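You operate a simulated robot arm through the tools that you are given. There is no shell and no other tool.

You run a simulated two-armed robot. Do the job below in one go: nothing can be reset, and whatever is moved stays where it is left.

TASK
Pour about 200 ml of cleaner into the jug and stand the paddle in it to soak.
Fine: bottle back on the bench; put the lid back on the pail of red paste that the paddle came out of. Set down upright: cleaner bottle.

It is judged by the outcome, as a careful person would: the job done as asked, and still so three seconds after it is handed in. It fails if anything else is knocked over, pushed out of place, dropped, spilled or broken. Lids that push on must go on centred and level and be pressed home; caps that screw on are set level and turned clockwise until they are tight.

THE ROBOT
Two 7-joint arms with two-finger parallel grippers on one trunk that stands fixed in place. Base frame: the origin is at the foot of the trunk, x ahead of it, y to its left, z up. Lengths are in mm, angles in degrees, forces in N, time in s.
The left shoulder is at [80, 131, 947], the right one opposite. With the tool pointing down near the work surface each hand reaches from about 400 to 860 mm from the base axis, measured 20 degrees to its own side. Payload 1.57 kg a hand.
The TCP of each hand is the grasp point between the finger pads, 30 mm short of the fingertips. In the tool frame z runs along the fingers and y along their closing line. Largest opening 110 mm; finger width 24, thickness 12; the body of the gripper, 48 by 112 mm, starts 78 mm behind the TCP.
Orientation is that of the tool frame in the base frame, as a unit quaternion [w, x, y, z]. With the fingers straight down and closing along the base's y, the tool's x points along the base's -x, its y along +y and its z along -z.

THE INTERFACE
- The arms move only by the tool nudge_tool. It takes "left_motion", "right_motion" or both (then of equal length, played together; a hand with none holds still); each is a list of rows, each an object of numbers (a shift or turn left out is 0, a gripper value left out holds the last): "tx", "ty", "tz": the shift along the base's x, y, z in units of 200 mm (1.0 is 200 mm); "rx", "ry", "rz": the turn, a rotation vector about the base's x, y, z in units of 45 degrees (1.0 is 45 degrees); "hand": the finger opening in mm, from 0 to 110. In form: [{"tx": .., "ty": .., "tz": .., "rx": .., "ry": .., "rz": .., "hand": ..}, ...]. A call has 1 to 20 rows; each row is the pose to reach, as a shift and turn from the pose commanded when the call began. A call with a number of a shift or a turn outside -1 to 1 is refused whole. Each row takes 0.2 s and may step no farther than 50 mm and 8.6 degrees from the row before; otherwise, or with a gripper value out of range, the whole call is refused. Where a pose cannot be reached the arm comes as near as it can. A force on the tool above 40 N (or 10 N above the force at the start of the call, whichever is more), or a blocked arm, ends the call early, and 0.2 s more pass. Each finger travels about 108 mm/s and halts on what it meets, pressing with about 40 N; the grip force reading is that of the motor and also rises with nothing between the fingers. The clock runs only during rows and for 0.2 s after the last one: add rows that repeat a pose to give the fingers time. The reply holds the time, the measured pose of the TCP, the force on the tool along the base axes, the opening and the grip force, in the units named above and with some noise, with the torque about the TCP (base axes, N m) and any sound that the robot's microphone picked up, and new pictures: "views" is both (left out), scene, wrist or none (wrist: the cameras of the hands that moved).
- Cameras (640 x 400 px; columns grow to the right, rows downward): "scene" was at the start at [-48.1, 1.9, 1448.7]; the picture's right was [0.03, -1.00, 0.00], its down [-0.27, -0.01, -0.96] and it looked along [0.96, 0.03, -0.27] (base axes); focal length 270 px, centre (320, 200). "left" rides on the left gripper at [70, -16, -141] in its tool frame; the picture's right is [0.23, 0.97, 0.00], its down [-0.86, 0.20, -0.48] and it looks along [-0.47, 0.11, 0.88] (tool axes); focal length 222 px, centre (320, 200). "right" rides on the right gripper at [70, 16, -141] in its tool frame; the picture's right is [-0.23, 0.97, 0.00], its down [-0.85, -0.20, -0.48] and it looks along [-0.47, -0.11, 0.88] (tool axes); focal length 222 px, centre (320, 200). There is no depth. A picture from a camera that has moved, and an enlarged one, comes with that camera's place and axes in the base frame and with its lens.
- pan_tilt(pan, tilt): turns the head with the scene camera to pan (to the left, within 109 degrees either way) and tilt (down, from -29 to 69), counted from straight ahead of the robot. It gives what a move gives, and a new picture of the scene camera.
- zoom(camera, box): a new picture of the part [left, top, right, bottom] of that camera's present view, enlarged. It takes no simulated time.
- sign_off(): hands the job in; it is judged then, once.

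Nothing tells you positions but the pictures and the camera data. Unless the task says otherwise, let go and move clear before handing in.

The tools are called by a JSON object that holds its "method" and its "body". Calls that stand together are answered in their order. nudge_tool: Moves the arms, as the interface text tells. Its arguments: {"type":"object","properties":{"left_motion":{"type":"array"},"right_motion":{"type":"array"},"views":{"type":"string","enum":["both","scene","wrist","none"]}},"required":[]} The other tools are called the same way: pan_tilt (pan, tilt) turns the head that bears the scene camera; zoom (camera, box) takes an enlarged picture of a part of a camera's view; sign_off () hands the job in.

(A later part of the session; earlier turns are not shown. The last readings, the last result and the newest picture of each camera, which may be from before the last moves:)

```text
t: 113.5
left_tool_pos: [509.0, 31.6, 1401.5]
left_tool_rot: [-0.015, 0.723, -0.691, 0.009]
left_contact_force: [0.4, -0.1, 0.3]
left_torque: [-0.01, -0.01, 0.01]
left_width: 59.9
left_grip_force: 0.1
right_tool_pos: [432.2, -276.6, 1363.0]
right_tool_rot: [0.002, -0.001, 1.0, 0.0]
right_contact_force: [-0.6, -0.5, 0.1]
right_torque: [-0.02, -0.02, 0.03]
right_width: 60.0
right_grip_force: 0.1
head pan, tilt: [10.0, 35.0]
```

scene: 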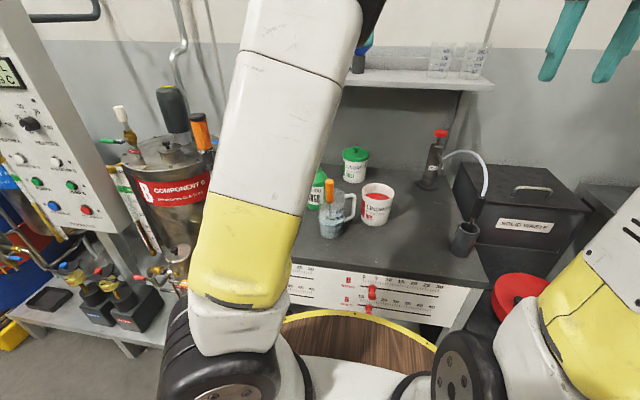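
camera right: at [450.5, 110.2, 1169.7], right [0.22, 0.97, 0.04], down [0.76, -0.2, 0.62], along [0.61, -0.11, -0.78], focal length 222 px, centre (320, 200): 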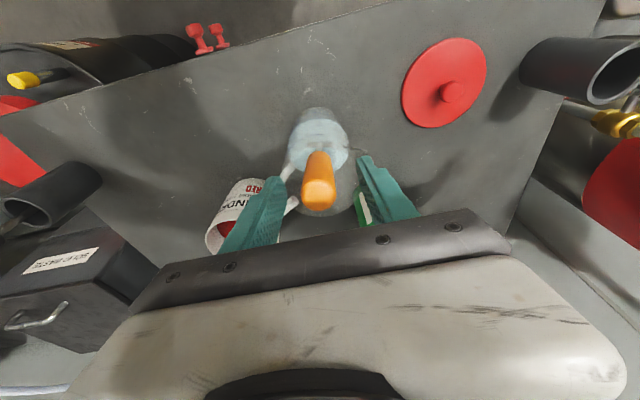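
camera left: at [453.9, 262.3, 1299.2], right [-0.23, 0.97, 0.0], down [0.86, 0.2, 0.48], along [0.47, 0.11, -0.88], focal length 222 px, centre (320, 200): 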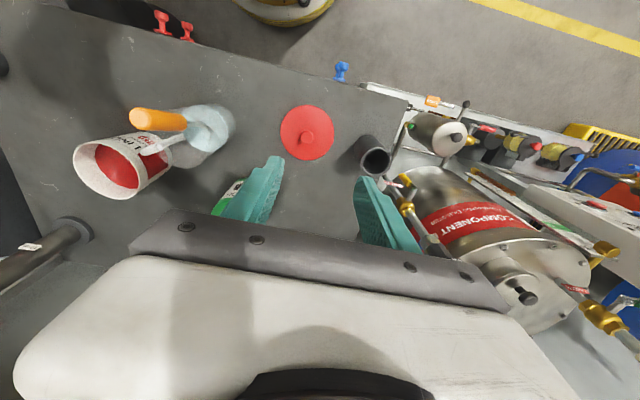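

Now moving left again in this yaw +90 orientation.

{"method": "nudge_tool", "body": {"left_motion": [{"tx": -0.03, "ty": 0.12, "tz": -0.03}, {"tx": -0.06, "ty": 0.25, "tz": -0.06}, {"tx": -0.09, "ty": 0.37, "tz": -0.09}, {"tx": -0.12, "ty": 0.5, "tz": -0.12}, {"tx": -0.15, "ty": 0.62, "tz": -0.15}, {"tx": -0.18, "ty": 0.75, "tz": -0.18}, {"tx": -0.2, "ty": 0.87, "tz": -0.2}, {"tx": -0.2, "ty": 1.0, "tz": -0.2}, {"tx": -0.2, "ty": 1.0, "tz": -0.2}], "views": "none"}}

{"method": "nudge_tool", "body": {"left_motion": [{"tx": 0.06, "ty": 0.02, "tz": -0.12}, {"tx": 0.12, "ty": 0.04, "tz": -0.25}, {"tx": 0.18, "ty": 0.06, "tz": -0.37}, {"tx": 0.24, "ty": 0.08, "tz": -0.5}, {"tx": 0.3, "ty": 0.1, "tz": -0.62}, {"tx": 0.35, "ty": 0.12, "tz": -0.75}, {"tx": 0.4, "ty": 0.14, "tz": -0.87}, {"tx": 0.41, "ty": 0.14, "tz": -1.0}], "views": "scene"}}

```text
t: 115.5
left_tool_pos: [469.1, 231.8, 1361.3]
left_tool_rot: [-0.015, 0.722, -0.691, 0.008]
left_contact_force: [-0.2, -0.6, 1.6]
left_torque: [0.04, 0.02, 0.04]
left_width: 59.8
left_grip_force: 0.0
right_tool_pos: [432.6, -276.1, 1363.1]
right_tool_rot: [0.001, 0.0, 1.0, 0.0]
right_contact_force: [-0.5, -0.4, -0.5]
right_torque: [-0.01, 0.01, 0.02]
right_width: 59.9
right_grip_force: 0.0
head pan, tilt: [10.0, 35.0]
```

```text
t: 117.3
left_tool_pos: [550.4, 260.4, 1170.5]
left_tool_rot: [-0.016, 0.722, -0.691, 0.009]
left_contact_force: [0.5, 0.9, -0.8]
left_torque: [-0.03, -0.01, -0.02]
left_width: 60.1
left_grip_force: 0.1
left hand out of reach, approached as far as the arm can: row 7, 8
right_tool_pos: [432.1, -276.0, 1362.1]
right_tool_rot: [0.001, 0.001, 1.0, -0.001]
right_contact_force: [-0.4, 0.6, -0.7]
right_torque: [0.0, -0.03, -0.04]
right_width: 60.0
right_grip_force: 0.1
head pan, tilt: [10.0, 35.0]
```

scene: 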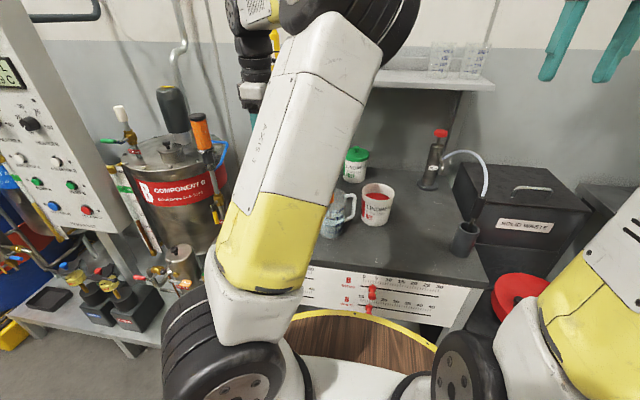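

The left arm can't get lower in this posture family. I'll park the left arm far out to the left and use the right arm, whose posture is pristine, to fetch the lid.

{"method": "nudge_tool", "body": {"left_motion": [{"tx": -0.07, "ty": 0.05, "tz": 0.12}, {"tx": -0.14, "ty": 0.1, "tz": 0.24}, {"tx": -0.21, "ty": 0.15, "tz": 0.36}, {"tx": -0.28, "ty": 0.2, "tz": 0.48}, {"tx": -0.35, "ty": 0.26, "tz": 0.6}, {"tx": -0.42, "ty": 0.32, "tz": 0.7}, {"tx": -0.49, "ty": 0.4, "tz": 0.75}, {"tx": -0.56, "ty": 0.5, "tz": 0.75}, {"tx": -0.6, "ty": 0.62, "tz": 0.75}, {"tx": -0.65, "ty": 0.75, "tz": 0.75}, {"tx": -0.7, "ty": 0.88, "tz": 0.75}, {"tx": -0.7, "ty": 1.0, "tz": 0.75}], "views": "scene"}}

```text
t: 119.9
left_tool_pos: [387.8, 424.8, 1313.6]
left_tool_rot: [-0.016, 0.722, -0.692, 0.009]
left_contact_force: [0.2, -0.5, -0.2]
left_torque: [-0.03, 0.0, -0.02]
left_width: 59.9
left_grip_force: 0.2
left hand out of reach, approached as far as the arm can: row 10, 11, 12
right_tool_pos: [431.9, -276.0, 1362.7]
right_tool_rot: [0.001, 0.0, 1.0, 0.0]
right_contact_force: [0.4, 1.1, -0.4]
right_torque: [-0.01, 0.02, 0.02]
right_width: 60.0
right_grip_force: 0.0
head pan, tilt: [10.0, 35.0]
```

scene: 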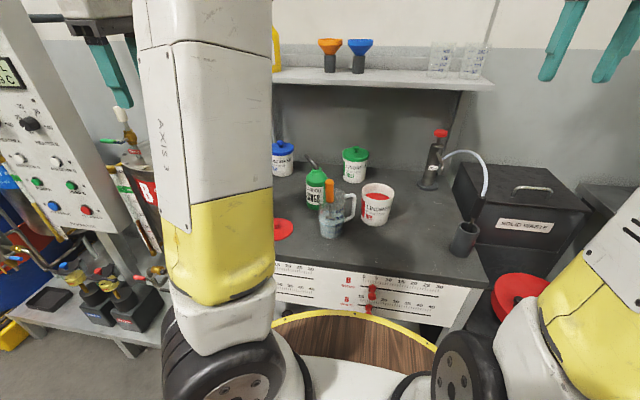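

The left arm is parked clear with the lid visible. Moving the right hand across at height toward the lid.

{"method": "nudge_tool", "body": {"right_motion": [{"tx": 0.055, "ty": 0.1225, "tz": -0.02}, {"tx": 0.11, "ty": 0.245, "tz": -0.04}, {"tx": 0.165, "ty": 0.3675, "tz": -0.06}, {"tx": 0.22, "ty": 0.49, "tz": -0.08}, {"tx": 0.275, "ty": 0.6125, "tz": -0.1}, {"tx": 0.33, "ty": 0.735, "tz": -0.12}, {"tx": 0.385, "ty": 0.8575, "tz": -0.14}, {"tx": 0.44, "ty": 0.98, "tz": -0.16}], "views": "none"}}

{"method": "nudge_tool", "body": {"right_motion": [{"tx": 0.015, "ty": 0.1225, "tz": -0.02}, {"tx": 0.03, "ty": 0.245, "tz": -0.04}, {"tx": 0.045, "ty": 0.3675, "tz": -0.06}, {"tx": 0.06, "ty": 0.49, "tz": -0.08}, {"tx": 0.08, "ty": 0.6125, "tz": -0.1}, {"tx": 0.1, "ty": 0.735, "tz": -0.12}, {"tx": 0.11, "ty": 0.8575, "tz": -0.14}, {"tx": 0.125, "ty": 0.98, "tz": -0.16}, {"tx": 0.125, "ty": 0.98, "tz": -0.16}], "views": "both"}}

```text
t: 121.7
left_tool_pos: [388.1, 424.4, 1311.6]
left_tool_rot: [-0.016, 0.722, -0.691, 0.008]
left_contact_force: [-0.4, 0.0, 0.1]
left_torque: [0.01, -0.04, 0.02]
left_width: 60.1
left_grip_force: 0.0
right_tool_pos: [520.8, -82.3, 1331.2]
right_tool_rot: [0.001, 0.001, 1.0, 0.001]
right_contact_force: [-0.3, -0.6, 0.3]
right_torque: [0.02, -0.01, -0.01]
right_width: 59.9
right_grip_force: 0.0
head pan, tilt: [10.0, 35.0]
```

```text
t: 123.7
left_tool_pos: [389.0, 424.4, 1313.0]
left_tool_rot: [-0.016, 0.722, -0.691, 0.009]
left_contact_force: [0.6, 1.1, 0.4]
left_torque: [-0.01, 0.01, -0.02]
left_width: 60.0
left_grip_force: 0.1
right_tool_pos: [544.6, 113.5, 1300.6]
right_tool_rot: [0.0, -0.001, 1.0, 0.0]
right_contact_force: [-0.9, -0.4, -0.6]
right_torque: [0.02, 0.02, 0.0]
right_width: 60.0
right_grip_force: 0.1
head pan, tilt: [10.0, 35.0]
camera right: at [475.1, 132.1, 1440.8], right [0.23, 0.97, 0.0], down [0.85, -0.2, 0.48], along [0.47, -0.11, -0.88], focal length 222 px, centre (320, 200)
```

scene: 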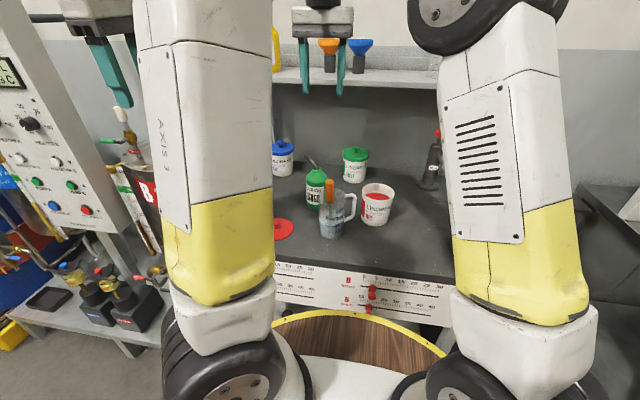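
right: 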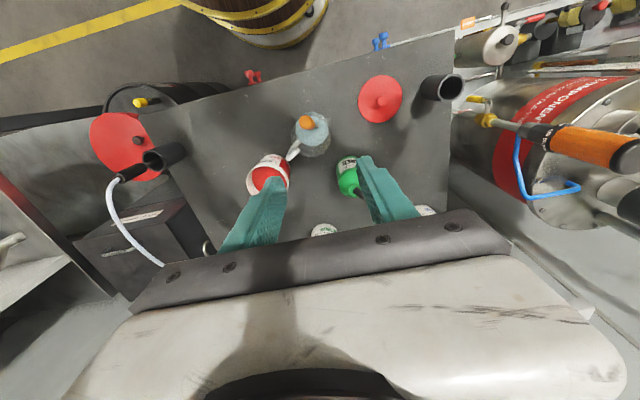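

The right arm is behaving well. Continuing to above the lid.

{"method": "nudge_tool", "body": {"right_motion": [{"tx": 0.005, "ty": 0.1}, {"tx": 0.01, "ty": 0.2, "tz": -0.05}, {"tx": 0.015, "ty": 0.3, "tz": -0.12}, {"tx": 0.02, "ty": 0.4, "tz": -0.2}, {"tx": 0.025, "ty": 0.5, "tz": -0.3}, {"tx": 0.03, "ty": 0.6, "tz": -0.42}, {"tx": 0.032, "ty": 0.68, "tz": -0.55}, {"tx": 0.032, "ty": 0.7325, "tz": -0.68}, {"tx": 0.032, "ty": 0.7325, "tz": -0.75}, {"tx": 0.032, "ty": 0.7325, "tz": -0.75}], "views": "both"}}

{"method": "zoom", "body": {"camera": "right", "box": [240, 60, 400, 200]}}

```text
t: 125.9
left_tool_pos: [388.6, 423.4, 1311.9]
left_tool_rot: [-0.015, 0.723, -0.691, 0.009]
left_contact_force: [0.1, 0.7, 0.7]
left_torque: [-0.01, 0.02, 0.02]
left_width: 60.0
left_grip_force: 0.1
right_tool_pos: [552.1, 263.8, 1150.6]
right_tool_rot: [0.001, 0.0, 1.0, 0.001]
right_contact_force: [0.0, 0.6, -0.7]
right_torque: [-0.02, 0.0, 0.0]
right_width: 60.0
right_grip_force: 0.0
head pan, tilt: [10.0, 35.0]
camera right: at [482.5, 279.9, 1290.6], right [0.23, 0.97, 0.0], down [0.85, -0.2, 0.48], along [0.47, -0.11, -0.88], focal length 222 px, centre (320, 200)
```

scene: 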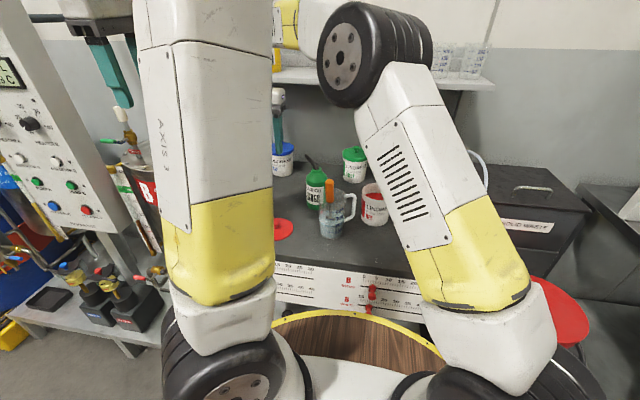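
right: 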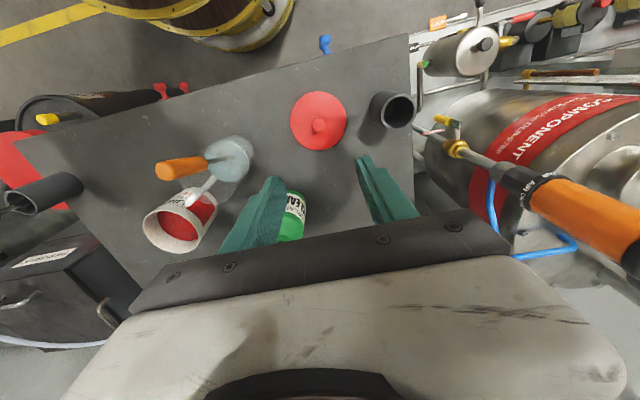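

```text
2.86 times, centred on (320, 130) of right
camera zoom: at [482.5, 279.9, 1290.6], right [0.23, 0.97, 0.0], down [0.85, -0.2, 0.48], along [0.47, -0.11, -0.88], focal length 635 px, centre (320, 400)
```

zoom: 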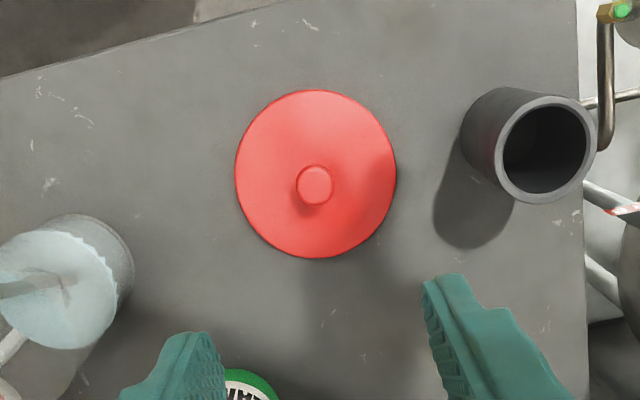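

The right hand reaches above the lid comfortably; lid centre ≈ (551, 261). Descending part-way, with a small correction.

{"method": "nudge_tool", "body": {"right_motion": [{"tx": -0.005, "ty": -0.014, "tz": -0.15}, {"tx": -0.005, "ty": -0.014, "tz": -0.35}, {"tx": -0.005, "ty": -0.014, "tz": -0.55}, {"tx": -0.005, "ty": -0.014, "tz": -0.75}, {"tx": -0.005, "ty": -0.014, "tz": -0.88}, {"tx": -0.005, "ty": -0.014, "tz": -0.95}, {"tx": -0.005, "ty": -0.014, "tz": -0.95}], "views": "both"}}

{"method": "zoom", "body": {"camera": "right", "box": [220, 100, 420, 260]}}

```text
t: 127.5
left_tool_pos: [388.2, 423.4, 1312.2]
left_tool_rot: [-0.015, 0.722, -0.691, 0.009]
left_contact_force: [-0.2, 0.3, 1.0]
left_torque: [-0.01, 0.03, 0.02]
left_width: 59.9
left_grip_force: 0.1
right_tool_pos: [549.3, 258.4, 960.1]
right_tool_rot: [0.0, 0.0, 1.0, 0.0]
right_contact_force: [0.5, -0.5, -0.4]
right_torque: [-0.01, -0.02, 0.0]
right_width: 59.9
right_grip_force: 0.0
head pan, tilt: [10.0, 35.0]
camera right: at [481.2, 275.6, 1100.5], right [0.23, 0.97, 0.0], down [0.85, -0.2, 0.48], along [0.47, -0.11, -0.88], focal length 222 px, centre (320, 200)
```

scene: 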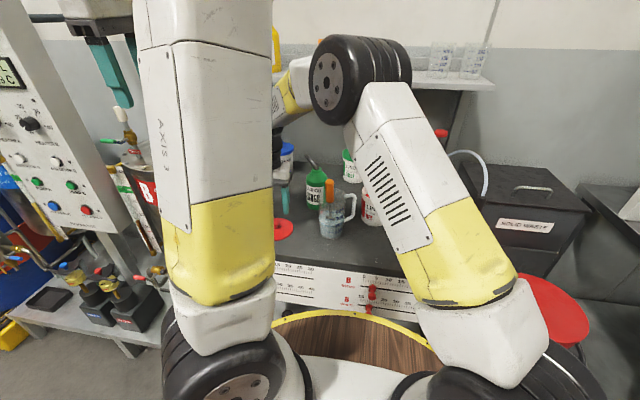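
right: 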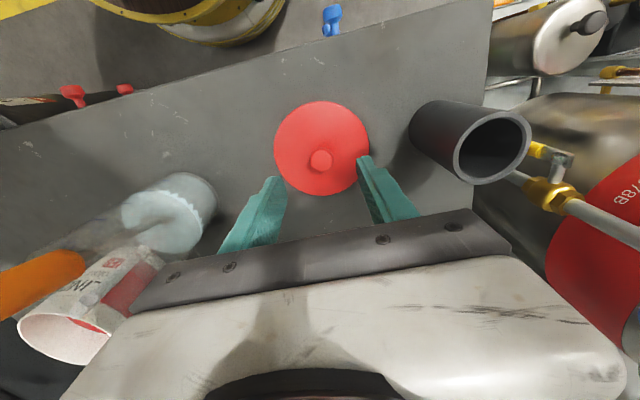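

```text
2.50 times, centred on (320, 180) of right
camera zoom: at [481.2, 275.6, 1100.5], right [0.23, 0.97, 0.0], down [0.85, -0.2, 0.48], along [0.47, -0.11, -0.88], focal length 555 px, centre (320, 250)
```

zoom: 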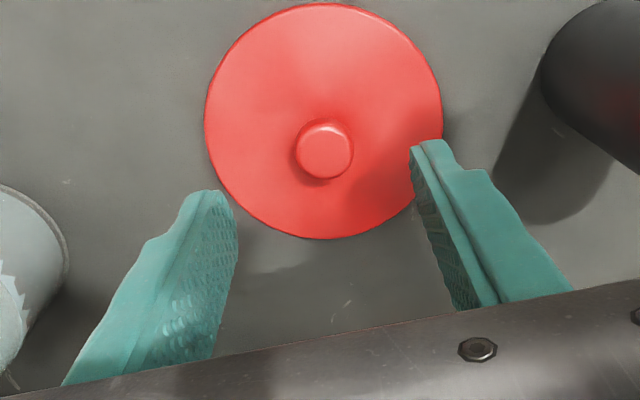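

Knob top ≈890 and lid top ≈859. Shifting 2 mm to centre and descending around the knob.

{"method": "nudge_tool", "body": {"right_motion": [{"tx": -0.005, "ty": 0.009, "tz": -0.08}, {"tx": -0.005, "ty": 0.009, "tz": -0.16}, {"tx": -0.005, "ty": 0.009, "tz": -0.23}, {"tx": -0.005, "ty": 0.009, "tz": -0.28}, {"tx": -0.005, "ty": 0.009, "tz": -0.31}, {"tx": -0.005, "ty": 0.009, "tz": -0.31}], "views": "both"}}

{"method": "zoom", "body": {"camera": "right", "box": [220, 120, 420, 260]}}

{"method": "zoom", "body": {"camera": "scene", "box": [255, 130, 355, 250]}}

```text
t: 128.9
left_tool_pos: [389.3, 425.3, 1312.6]
left_tool_rot: [-0.016, 0.722, -0.692, 0.008]
left_contact_force: [0.7, -0.2, -0.3]
left_torque: [0.0, -0.01, -0.01]
left_width: 59.8
left_grip_force: 0.1
right_tool_pos: [549.1, 259.5, 897.0]
right_tool_rot: [0.001, 0.0, 1.0, 0.0]
right_contact_force: [0.7, -0.3, -0.2]
right_torque: [-0.01, -0.01, 0.01]
right_width: 60.3
right_grip_force: 0.0
head pan, tilt: [10.0, 35.0]
camera right: at [481.0, 277.6, 1038.8], right [0.23, 0.97, 0.0], down [0.85, -0.2, 0.48], along [0.47, -0.11, -0.88], focal length 222 px, centre (320, 200)
```

scene: 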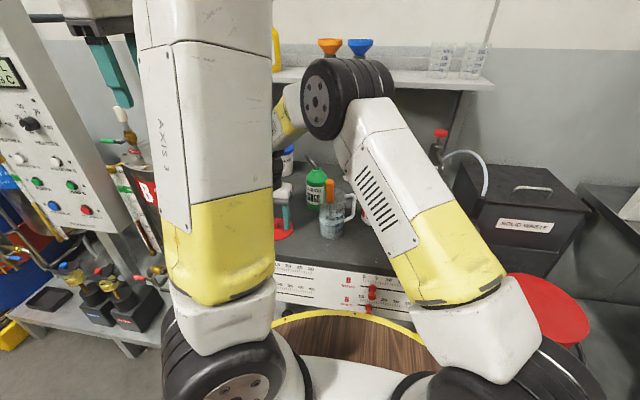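
right: 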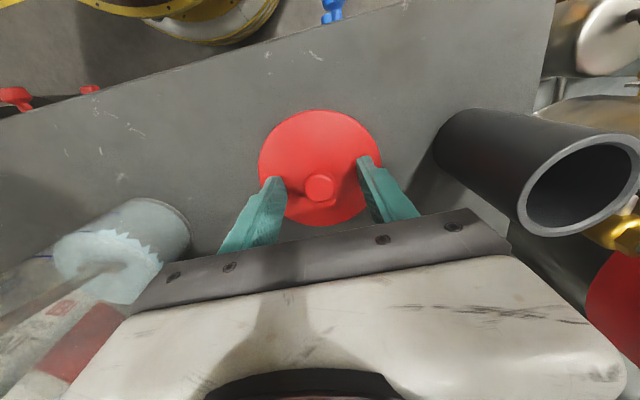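

```text
2.86 times, centred on (320, 190) of right
camera zoom: at [481.0, 277.6, 1038.8], right [0.23, 0.97, 0.0], down [0.85, -0.2, 0.48], along [0.47, -0.11, -0.88], focal length 635 px, centre (320, 229)
```

zoom: 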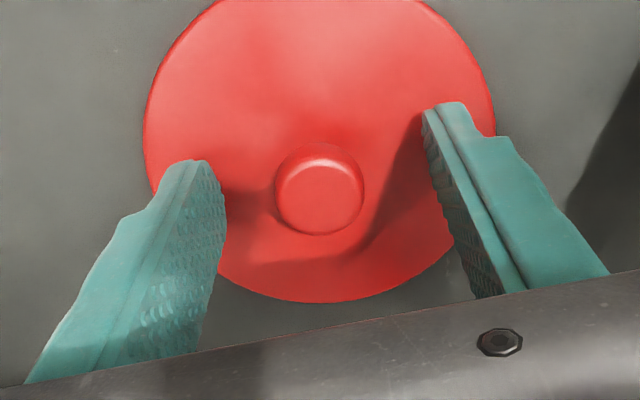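

```text
3.33 times, centred on (305, 190) of scene
camera zoom: at [-54.7, 14.0, 1417.5], right [0.17, -0.98, 0.0], down [-0.56, -0.1, -0.82], along [0.81, 0.14, -0.57], focal length 898 px, centre (370, 233)
```

zoom: 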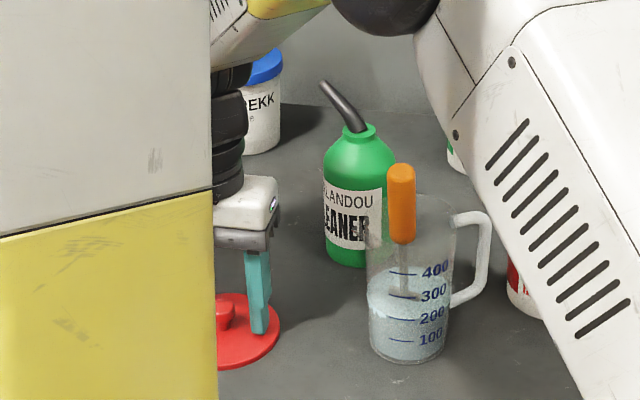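

The knob is centred between the fingers. Creeping down until the fingertips just touch the lid.

{"method": "nudge_tool", "body": {"right_motion": [{"tz": -0.01}, {"tz": -0.015}, {"tz": -0.015}], "views": "none"}}

{"method": "nudge_tool", "body": {"right_motion": [{"tz": -0.008}, {"tz": -0.012}, {"tz": -0.012}], "views": "none"}}

```text
t: 129.7
left_tool_pos: [386.8, 424.2, 1313.8]
left_tool_rot: [-0.015, 0.722, -0.691, 0.009]
left_contact_force: [0.3, -0.1, -0.2]
left_torque: [0.01, 0.03, 0.01]
left_width: 60.0
left_grip_force: 0.1
right_tool_pos: [551.3, 261.0, 896.6]
right_tool_rot: [0.001, 0.0, 1.0, 0.001]
right_contact_force: [-4.3, -2.3, 14.4]
right_torque: [-0.14, 0.13, 0.0]
right_width: 59.8
right_grip_force: 0.1
head pan, tilt: [10.0, 35.0]
```

```text
t: 130.4
left_tool_pos: [387.1, 424.4, 1313.4]
left_tool_rot: [-0.015, 0.722, -0.692, 0.008]
left_contact_force: [-0.2, -0.1, 0.2]
left_torque: [0.0, -0.06, -0.01]
left_width: 60.1
left_grip_force: 0.1
right_tool_pos: [552.1, 262.6, 895.7]
right_tool_rot: [0.003, -0.001, 1.0, 0.002]
right_contact_force: [-1.5, -1.6, 8.6]
right_torque: [-0.21, 0.08, 0.02]
right_width: 60.0
right_grip_force: 0.1
head pan, tilt: [10.0, 35.0]
stopped in row 3 (right hand): the force on the tool passed its limit at 41 N (the readings are from after the stop); the commanded pose is now the measured one
```

Contact with the lid top at TCP ≈896 (lid top ≈866). Raising 2 mm to relieve the pressure and checking the view before gripping.

{"method": "nudge_tool", "body": {"right_motion": [{"tz": 0.008}, {"tz": 0.012}, {"tz": 0.012}], "views": "wrist"}}

{"method": "zoom", "body": {"camera": "right", "box": [220, 120, 420, 260]}}

```text
t: 131.2
left_tool_pos: [388.4, 424.7, 1313.4]
left_tool_rot: [-0.016, 0.722, -0.692, 0.01]
left_contact_force: [0.1, -0.5, -0.3]
left_torque: [0.01, 0.0, -0.02]
left_width: 59.8
left_grip_force: 0.0
right_tool_pos: [551.9, 262.7, 896.0]
right_tool_rot: [0.002, 0.0, 1.0, 0.001]
right_contact_force: [0.8, 0.0, 0.7]
right_torque: [0.0, 0.0, -0.02]
right_width: 60.0
right_grip_force: 0.1
head pan, tilt: [10.0, 35.0]
camera right: at [482.3, 278.4, 1037.3], right [0.23, 0.97, 0.0], down [0.85, -0.2, 0.48], along [0.47, -0.11, -0.88], focal length 222 px, centre (320, 200)
```

right: 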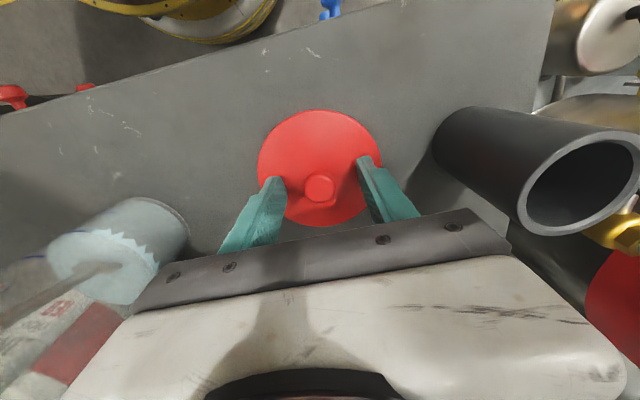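

```text
2.86 times, centred on (320, 190) of right
camera zoom: at [482.3, 278.4, 1037.3], right [0.23, 0.97, 0.0], down [0.85, -0.2, 0.48], along [0.47, -0.11, -0.88], focal length 635 px, centre (320, 229)
```

zoom: 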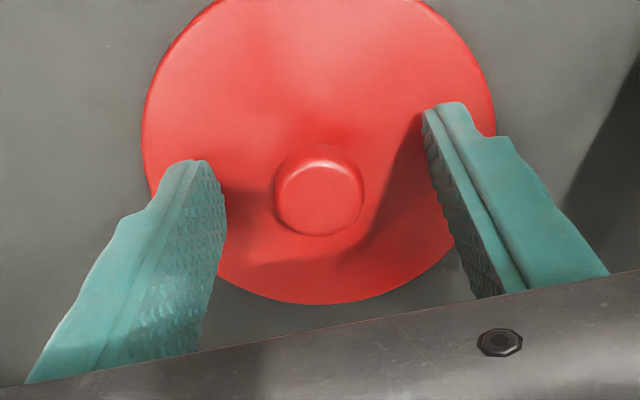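

Still centred. Closing on the knob.

{"method": "nudge_tool", "body": {"right_motion": [{"hand": 45}, {"hand": 28}, {"hand": 10}, {"hand": 5}, {"hand": 5}], "views": "wrist"}}

{"method": "nudge_tool", "body": {"right_motion": [{"tz": 0.03}, {"tz": 0.07}, {"tz": 0.12}, {"tz": 0.18}, {"tz": 0.25}, {"tz": 0.25}], "views": "both"}}

{"method": "zoom", "body": {"camera": "right", "box": [200, 80, 440, 260]}}

{"method": "zoom", "body": {"camera": "scene", "box": [255, 130, 355, 250]}}

```text
t: 132.4
left_tool_pos: [388.5, 424.9, 1312.4]
left_tool_rot: [-0.015, 0.722, -0.692, 0.008]
left_contact_force: [0.4, 0.6, -0.2]
left_torque: [-0.03, -0.04, -0.06]
left_width: 60.1
left_grip_force: 0.1
right_tool_pos: [550.4, 261.0, 897.0]
right_tool_rot: [0.002, 0.0, 1.0, 0.001]
right_contact_force: [0.8, 0.4, -0.4]
right_torque: [0.01, -0.01, -0.02]
right_width: 21.4
right_grip_force: 34.1
head pan, tilt: [10.0, 35.0]
camera right: at [482.4, 278.4, 1037.5], right [0.23, 0.97, 0.0], down [0.85, -0.2, 0.48], along [0.47, -0.11, -0.88], focal length 222 px, centre (320, 200)
```

right: 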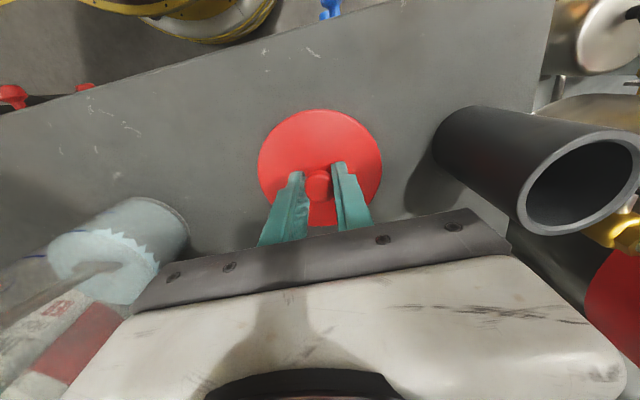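

```text
t: 133.8
left_tool_pos: [388.8, 425.7, 1312.7]
left_tool_rot: [-0.016, 0.722, -0.692, 0.008]
left_contact_force: [-0.4, -0.1, -0.5]
left_torque: [0.01, 0.02, -0.01]
left_width: 60.0
left_grip_force: 0.0
right_tool_pos: [551.8, 260.4, 947.6]
right_tool_rot: [0.002, 0.001, 1.0, 0.001]
right_contact_force: [1.0, 0.6, -0.7]
right_torque: [0.02, -0.02, 0.0]
right_width: 21.1
right_grip_force: 34.6
head pan, tilt: [10.0, 35.0]
camera right: at [482.3, 278.4, 1087.8], right [0.23, 0.97, 0.0], down [0.85, -0.2, 0.48], along [0.47, -0.11, -0.88], focal length 222 px, centre (320, 200)
```

scene: 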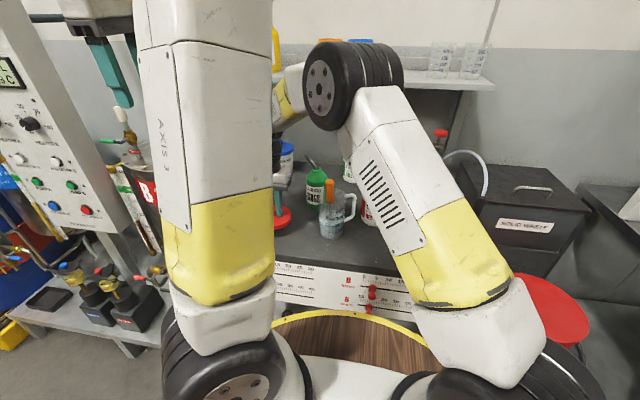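
right: 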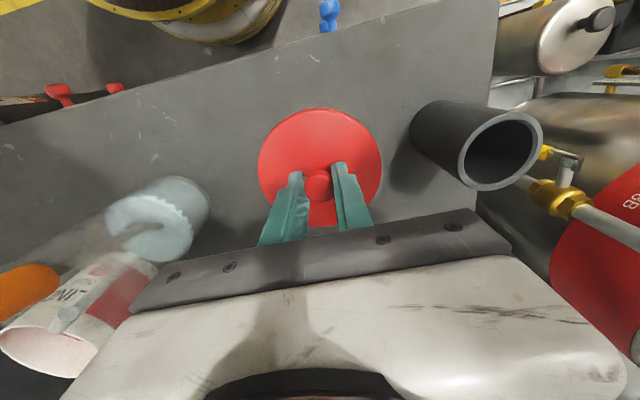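

```text
2.22 times, centred on (320, 170) of right
camera zoom: at [482.3, 278.4, 1087.8], right [0.23, 0.97, 0.0], down [0.85, -0.2, 0.48], along [0.47, -0.11, -0.88], focal length 494 px, centre (320, 267)
```

zoom: 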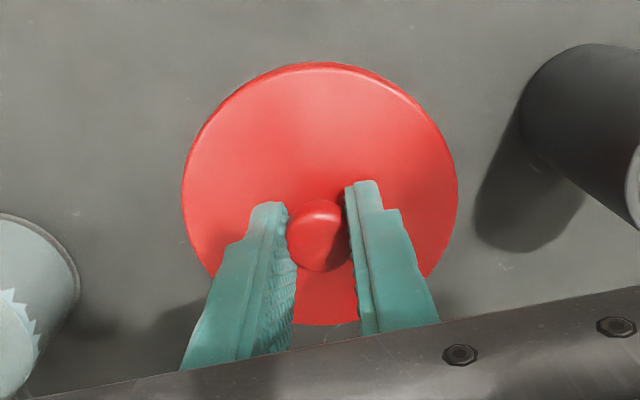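

```text
3.33 times, centred on (305, 190) of scene
camera zoom: at [-54.7, 14.0, 1417.5], right [0.17, -0.98, 0.0], down [-0.56, -0.1, -0.82], along [0.81, 0.14, -0.57], focal length 898 px, centre (370, 233)
```

zoom: 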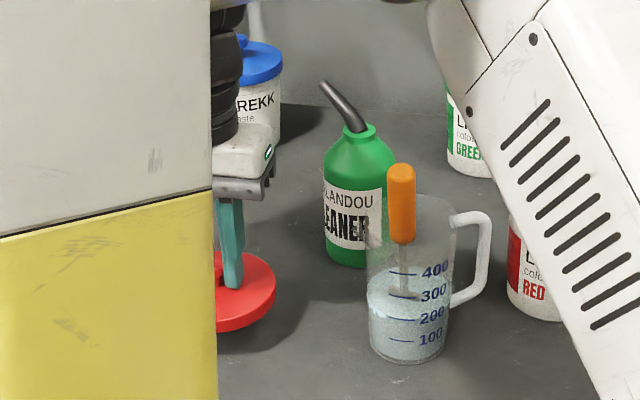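

The lid is held level by its knob, centred under the TCP. Lifting to a safe height (clear of the paddle handle and spout), then carrying it to the pail at the same TCP spot where I saw the pail centred earlier, (662, -39.5).

{"method": "nudge_tool", "body": {"right_motion": [{"tz": 0.1}, {"tz": 0.22}, {"tz": 0.35}, {"tz": 0.5}, {"tz": 0.65}, {"tz": 0.8}, {"tz": 0.92}, {"tz": 1.0}, {"tz": 1.0}], "views": "none"}}

{"method": "nudge_tool", "body": {"right_motion": [{"tz": 0.1}, {"tz": 0.2}, {"tx": 0.05, "ty": -0.1, "tz": 0.2}, {"tx": 0.1, "ty": -0.2, "tz": 0.2}, {"tx": 0.15, "ty": -0.3, "tz": 0.2}, {"tx": 0.2, "ty": -0.4, "tz": 0.2}, {"tx": 0.25, "ty": -0.5, "tz": 0.2}, {"tx": 0.3, "ty": -0.62, "tz": 0.2}, {"tx": 0.35, "ty": -0.74, "tz": 0.2}, {"tx": 0.4, "ty": -0.87, "tz": 0.2}, {"tx": 0.45, "ty": -1.0, "tz": 0.2}, {"tx": 0.45, "ty": -1.0, "tz": 0.2}], "views": "none"}}

{"method": "nudge_tool", "body": {"right_motion": [{"tx": 0.02, "ty": -0.1}, {"tx": 0.04, "ty": -0.2}, {"tx": 0.06, "ty": -0.3}, {"tx": 0.08, "ty": -0.4}, {"tx": 0.09, "ty": -0.46}, {"tx": 0.1, "ty": -0.5}, {"tx": 0.1, "ty": -0.5}, {"tx": 0.1, "ty": -0.5}], "views": "both"}}

```text
t: 135.8
left_tool_pos: [388.3, 424.9, 1312.7]
left_tool_rot: [-0.016, 0.722, -0.691, 0.009]
left_contact_force: [0.1, 0.0, -0.3]
left_torque: [0.0, 0.01, -0.01]
left_width: 59.9
left_grip_force: 0.0
right_tool_pos: [552.2, 262.8, 1146.0]
right_tool_rot: [0.001, 0.0, 1.0, 0.002]
right_contact_force: [0.3, 0.3, 0.1]
right_torque: [0.02, 0.01, -0.03]
right_width: 21.2
right_grip_force: 33.7
head pan, tilt: [10.0, 35.0]
```

```text
t: 138.4
left_tool_pos: [389.1, 423.8, 1312.7]
left_tool_rot: [-0.016, 0.722, -0.692, 0.009]
left_contact_force: [-0.9, 0.4, -0.8]
left_torque: [-0.03, 0.03, 0.01]
left_width: 59.9
left_grip_force: 0.0
right_tool_pos: [642.3, 63.7, 1186.7]
right_tool_rot: [0.003, 0.0, 1.0, 0.002]
right_contact_force: [-0.7, 1.2, -0.4]
right_torque: [0.03, 0.0, 0.01]
right_width: 21.0
right_grip_force: 34.6
head pan, tilt: [10.0, 35.0]
```

```text
t: 140.2
left_tool_pos: [388.5, 424.4, 1312.4]
left_tool_rot: [-0.015, 0.722, -0.691, 0.009]
left_contact_force: [0.4, 0.9, 0.0]
left_torque: [0.01, 0.0, 0.0]
left_width: 60.0
left_grip_force: 0.0
right_tool_pos: [661.0, -38.9, 1187.7]
right_tool_rot: [0.002, 0.0, 1.0, 0.002]
right_contact_force: [-0.8, -0.7, -0.4]
right_torque: [0.0, 0.02, 0.04]
right_width: 21.1
right_grip_force: 34.1
head pan, tilt: [10.0, 35.0]
camera right: at [591.7, -21.8, 1327.7], right [0.23, 0.97, 0.0], down [0.85, -0.2, 0.48], along [0.47, -0.11, -0.88], focal length 222 px, centre (320, 200)
```

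scene: 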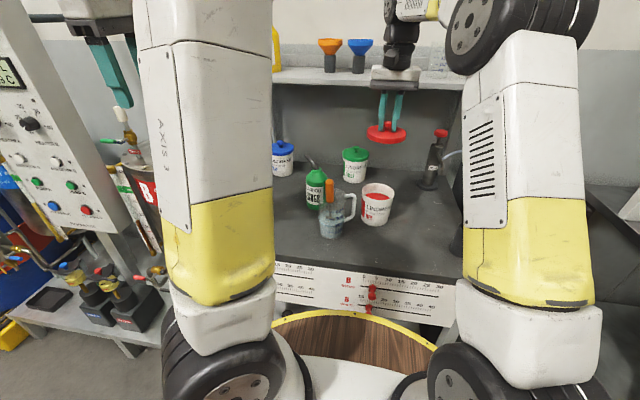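
right: 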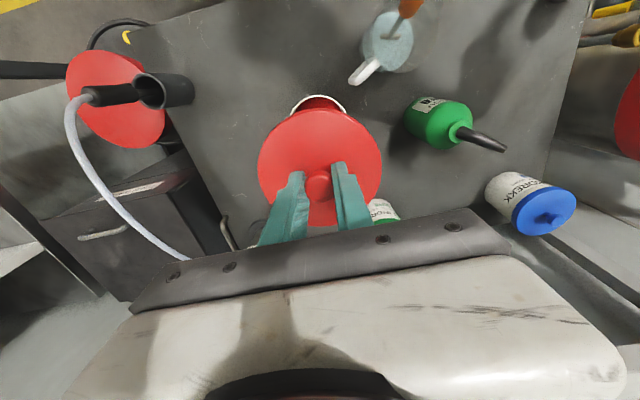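

The lid is over the pail. Lowering to ~15 mm above the rim and checking the alignment from both cameras.

{"method": "nudge_tool", "body": {"right_motion": [{"tz": -0.15}, {"tz": -0.3}, {"tz": -0.45}, {"tz": -0.6}, {"tz": -0.72}, {"tz": -0.8}, {"tz": -0.85}, {"tz": -0.85}], "views": "both"}}

{"method": "zoom", "body": {"camera": "scene", "box": [340, 140, 420, 240]}}

{"method": "zoom", "body": {"camera": "right", "box": [220, 70, 420, 240]}}

```text
t: 142.0
left_tool_pos: [387.6, 425.6, 1312.5]
left_tool_rot: [-0.016, 0.722, -0.692, 0.009]
left_contact_force: [-0.5, -1.0, -0.5]
left_torque: [-0.04, 0.04, 0.04]
left_width: 60.1
left_grip_force: 0.1
right_tool_pos: [662.2, -39.5, 1016.4]
right_tool_rot: [0.002, 0.0, 1.0, 0.001]
right_contact_force: [-0.3, -0.4, 0.5]
right_torque: [-0.02, 0.0, 0.01]
right_width: 21.1
right_grip_force: 34.6
head pan, tilt: [10.0, 35.0]
camera right: at [592.8, -21.6, 1156.6], right [0.23, 0.97, 0.0], down [0.85, -0.2, 0.48], along [0.47, -0.11, -0.88], focal length 222 px, centre (320, 200)
```

scene: 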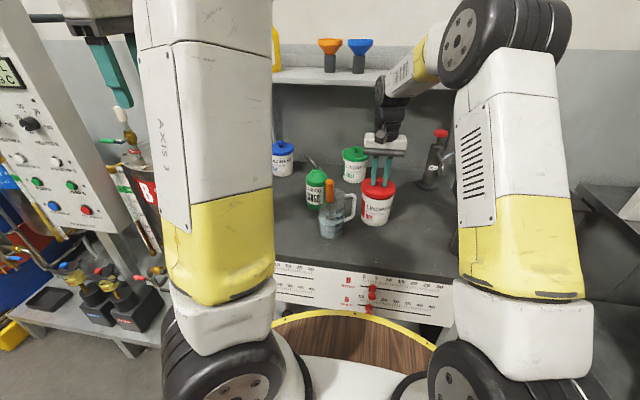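
right: 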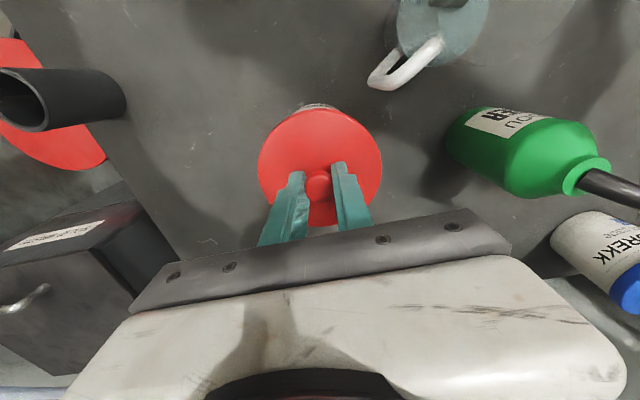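

```text
4.00 times, centred on (380, 190) of scene
camera zoom: at [-54.7, 13.9, 1417.5], right [0.17, -0.98, 0.0], down [-0.56, -0.1, -0.82], along [0.81, 0.14, -0.57], focal length 1078 px, centre (80, 240)
```

zoom: 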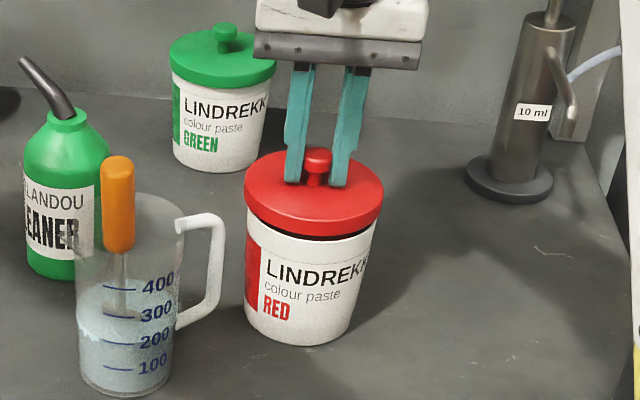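

```text
2.35 times, centred on (320, 155) of right
camera zoom: at [592.8, -21.6, 1156.6], right [0.23, 0.97, 0.0], down [0.85, -0.2, 0.48], along [0.47, -0.11, -0.88], focal length 523 px, centre (320, 306)
```

zoom: 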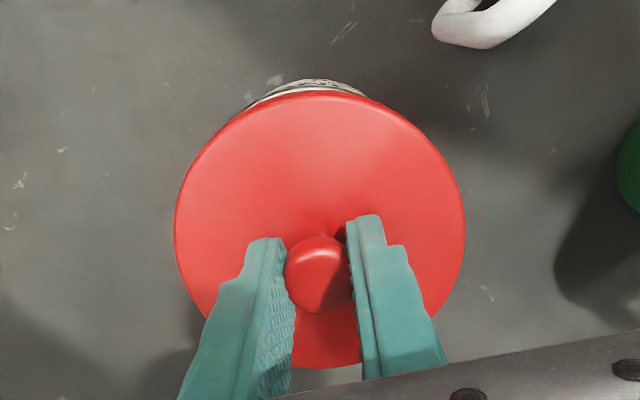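

{"method": "zoom", "body": {"camera": "scene", "box": [355, 165, 405, 215]}}

{"method": "pan_tilt", "body": {"pan": 0, "tilt": 30}}

{"method": "zoom", "body": {"camera": "scene", "box": [310, 170, 380, 240]}}

```text
8.00 times, centred on (380, 190) of scene
camera zoom: at [-54.7, 13.9, 1417.5], right [0.17, -0.98, 0.0], down [-0.56, -0.1, -0.82], along [0.81, 0.14, -0.57], focal length 2156 px, centre (-160, 280)
```

zoom: 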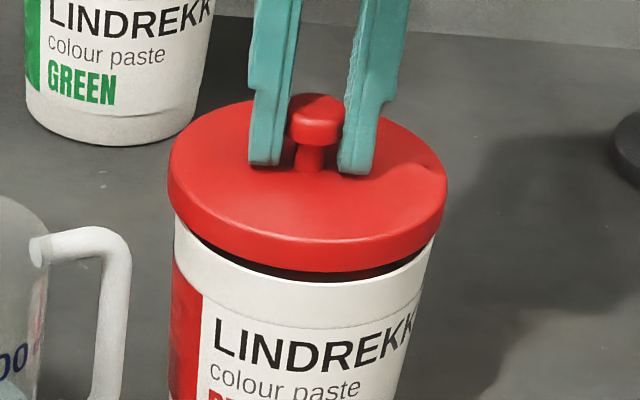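

```text
t: 142.7
left_tool_pos: [388.5, 423.9, 1312.1]
left_tool_rot: [-0.015, 0.722, -0.692, 0.009]
left_contact_force: [-0.1, 0.1, -0.2]
left_torque: [-0.01, 0.0, 0.03]
left_width: 59.9
left_grip_force: 0.1
right_tool_pos: [662.4, -38.9, 1016.2]
right_tool_rot: [0.001, 0.0, 1.0, 0.002]
right_contact_force: [0.2, 0.1, -0.6]
right_torque: [0.01, -0.02, 0.03]
right_width: 21.0
right_grip_force: 34.6
head pan, tilt: [0.0, 30.0]
```

scene: 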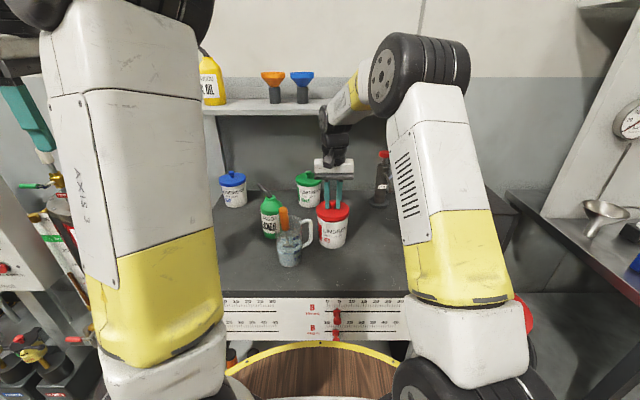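

```text
5.71 times, centred on (345, 205) of scene
camera zoom: at [-51.0, -1.3, 1425.3], right [0.0, -1.0, 0.0], down [-0.5, 0.0, -0.87], along [0.87, 0.0, -0.5], focal length 1540 px, centre (177, 171)
```

zoom: 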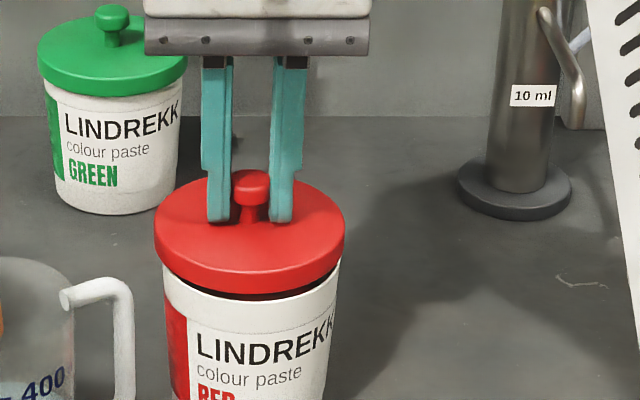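

The lid is level and about 8 mm above the rim; it needs ~1.5 mm toward -y to be centred. Correcting and lowering to first contact.

{"method": "nudge_tool", "body": {"right_motion": [{"tx": -0.004, "ty": -0.008}, {"tx": -0.004, "ty": -0.008, "tz": -0.015}, {"tx": -0.004, "ty": -0.008, "tz": -0.025}, {"tx": -0.004, "ty": -0.008, "tz": -0.025}], "views": "scene"}}

{"method": "zoom", "body": {"camera": "scene", "box": [310, 180, 360, 230]}}

{"method": "zoom", "body": {"camera": "right", "box": [230, 70, 410, 230]}}

```text
t: 143.7
left_tool_pos: [389.0, 424.9, 1312.7]
left_tool_rot: [-0.015, 0.722, -0.691, 0.009]
left_contact_force: [0.4, 0.2, -0.2]
left_torque: [0.01, 0.01, 0.0]
left_width: 60.0
left_grip_force: 0.0
right_tool_pos: [659.8, -40.1, 1011.0]
right_tool_rot: [0.002, -0.001, 1.0, 0.002]
right_contact_force: [0.0, 0.7, -0.8]
right_torque: [0.03, 0.03, -0.01]
right_width: 21.2
right_grip_force: 34.4
head pan, tilt: [0.0, 30.0]
```

scene: 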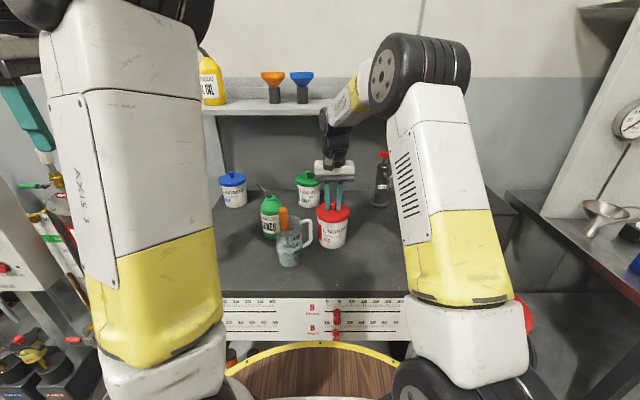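

```text
8.00 times, centred on (335, 205) of scene
camera zoom: at [-51.0, -1.3, 1425.3], right [0.0, -1.0, 0.0], down [-0.5, 0.0, -0.87], along [0.87, 0.0, -0.5], focal length 2156 px, centre (200, 160)
```

zoom: 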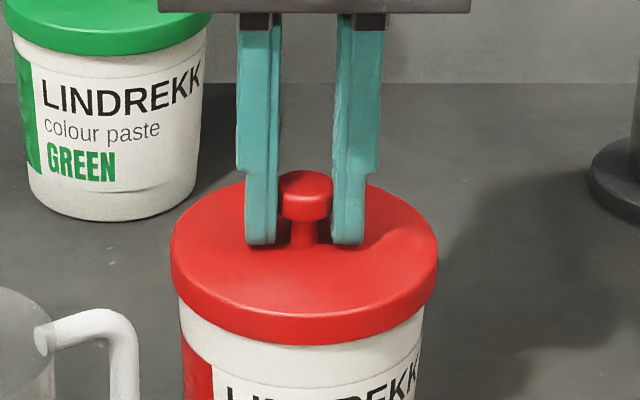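

```text
2.50 times, centred on (320, 150) of right
camera zoom: at [591.2, -23.1, 1152.0], right [0.23, 0.97, 0.0], down [0.85, -0.2, 0.48], along [0.47, -0.11, -0.88], focal length 555 px, centre (320, 325)
```

zoom: 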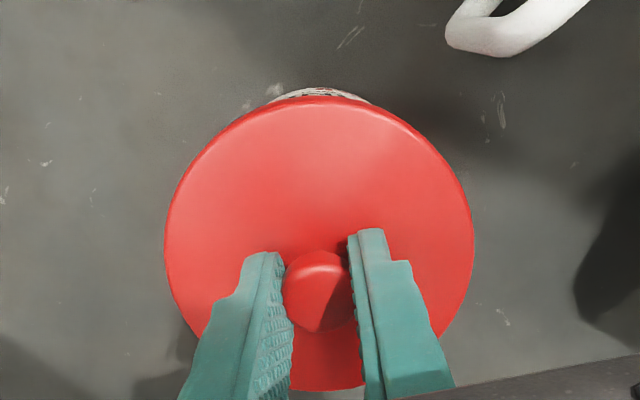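

Aligned to within about a millimetre in both directions. Lowering onto the rim in small steps.

{"method": "nudge_tool", "body": {"right_motion": [{"tz": -0.01}, {"tz": -0.02}, {"tz": -0.02}], "views": "none"}}

{"method": "nudge_tool", "body": {"right_motion": [{"tz": -0.01}, {"tz": -0.015}, {"tz": -0.015}], "views": "scene"}}

{"method": "zoom", "body": {"camera": "scene", "box": [310, 180, 360, 230]}}

```text
t: 144.5
left_tool_pos: [389.0, 425.5, 1313.2]
left_tool_rot: [-0.016, 0.722, -0.692, 0.009]
left_contact_force: [0.0, 0.1, 0.4]
left_torque: [0.0, -0.01, -0.03]
left_width: 60.1
left_grip_force: 0.2
right_tool_pos: [659.0, -39.0, 1006.7]
right_tool_rot: [0.002, 0.0, 1.0, 0.002]
right_contact_force: [0.7, -0.2, 0.8]
right_torque: [0.0, -0.01, 0.01]
right_width: 21.0
right_grip_force: 34.3
head pan, tilt: [0.0, 30.0]
```

```text
t: 145.3
left_tool_pos: [388.0, 425.9, 1312.6]
left_tool_rot: [-0.016, 0.722, -0.691, 0.009]
left_contact_force: [-0.5, -0.1, 0.8]
left_torque: [0.02, 0.04, 0.01]
left_width: 60.1
left_grip_force: 0.0
right_tool_pos: [661.8, -40.8, 1003.1]
right_tool_rot: [0.002, 0.0, 1.0, 0.002]
right_contact_force: [0.0, -0.2, 0.6]
right_torque: [0.02, -0.02, 0.02]
right_width: 21.1
right_grip_force: 33.8
head pan, tilt: [0.0, 30.0]
```

scene: 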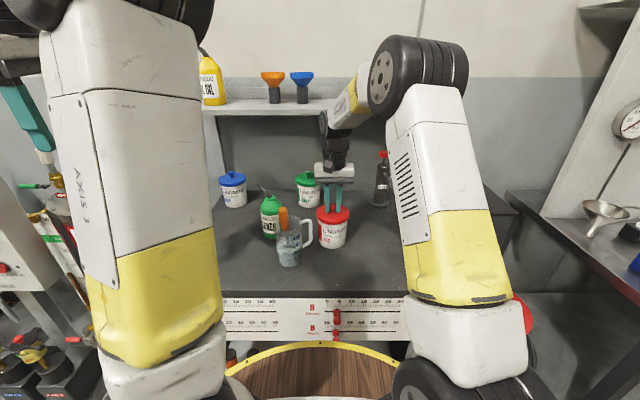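

```text
8.00 times, centred on (335, 205) of scene
camera zoom: at [-51.0, -1.3, 1425.3], right [0.0, -1.0, 0.0], down [-0.5, 0.0, -0.87], along [0.87, 0.0, -0.5], focal length 2156 px, centre (200, 160)
```

zoom: 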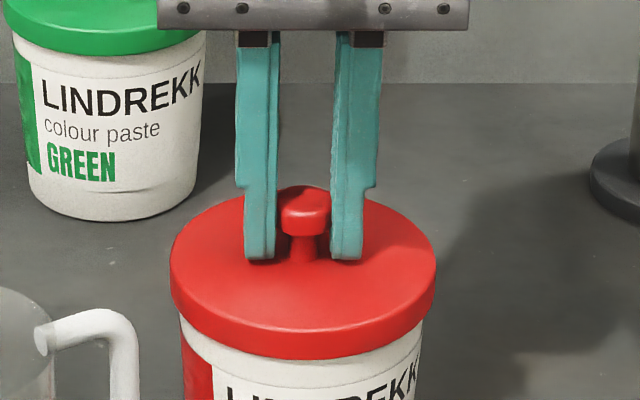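

No contact force yet; the skirt is passing around the rim. Continuing.

{"method": "nudge_tool", "body": {"right_motion": [{"tz": -0.008}, {"tz": -0.015}, {"tz": -0.015}], "views": "none"}}

{"method": "nudge_tool", "body": {"right_motion": [{"tz": -0.008}, {"tz": -0.015}, {"tz": -0.015}], "views": "scene"}}

{"method": "zoom", "body": {"camera": "scene", "box": [310, 180, 360, 230]}}

```text
t: 146.1
left_tool_pos: [389.0, 423.8, 1312.2]
left_tool_rot: [-0.016, 0.723, -0.691, 0.008]
left_contact_force: [-0.5, -0.3, -0.2]
left_torque: [0.02, -0.01, 0.0]
left_width: 59.8
left_grip_force: 0.0
right_tool_pos: [660.4, -39.8, 1003.1]
right_tool_rot: [0.003, 0.0, 1.0, 0.002]
right_contact_force: [-6.2, -2.0, 12.9]
right_torque: [-0.01, 0.15, 0.01]
right_width: 21.3
right_grip_force: 34.3
head pan, tilt: [0.0, 30.0]
heard: snap
```

```text
t: 146.8
left_tool_pos: [387.3, 424.1, 1313.2]
left_tool_rot: [-0.016, 0.722, -0.692, 0.009]
left_contact_force: [-0.3, -0.7, -0.4]
left_torque: [0.0, -0.03, -0.01]
left_width: 59.9
left_grip_force: 0.1
right_tool_pos: [660.8, -40.2, 1002.5]
right_tool_rot: [0.004, -0.001, 1.0, 0.002]
right_contact_force: [-7.5, -1.0, 10.9]
right_torque: [-0.02, 0.25, 0.0]
right_width: 21.2
right_grip_force: 34.6
head pan, tilt: [0.0, 30.0]
stopped in row 3 (right hand): the force on the tool passed its limit at 41 N (the readings are from after the stop); the commanded pose is now the measured one
```

scene: 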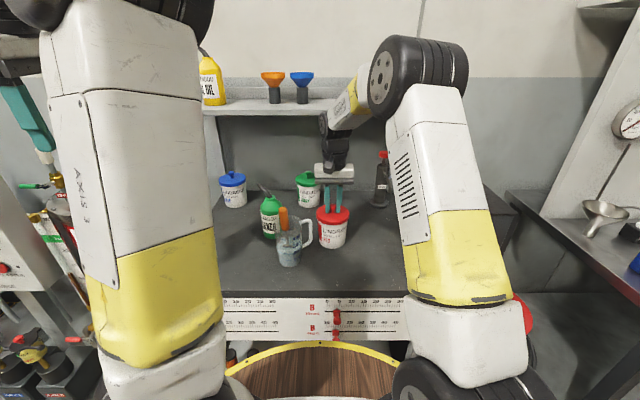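

```text
8.00 times, centred on (335, 205) of scene
camera zoom: at [-51.8, -1.5, 1425.3], right [0.0, -1.0, 0.0], down [-0.5, 0.0, -0.87], along [0.87, 0.0, -0.5], focal length 2156 px, centre (200, 160)
```

zoom: 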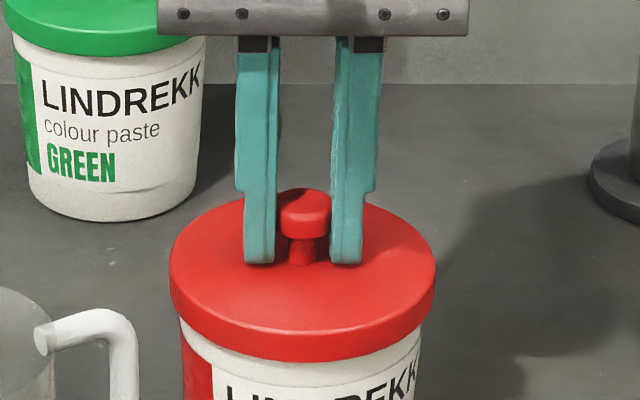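

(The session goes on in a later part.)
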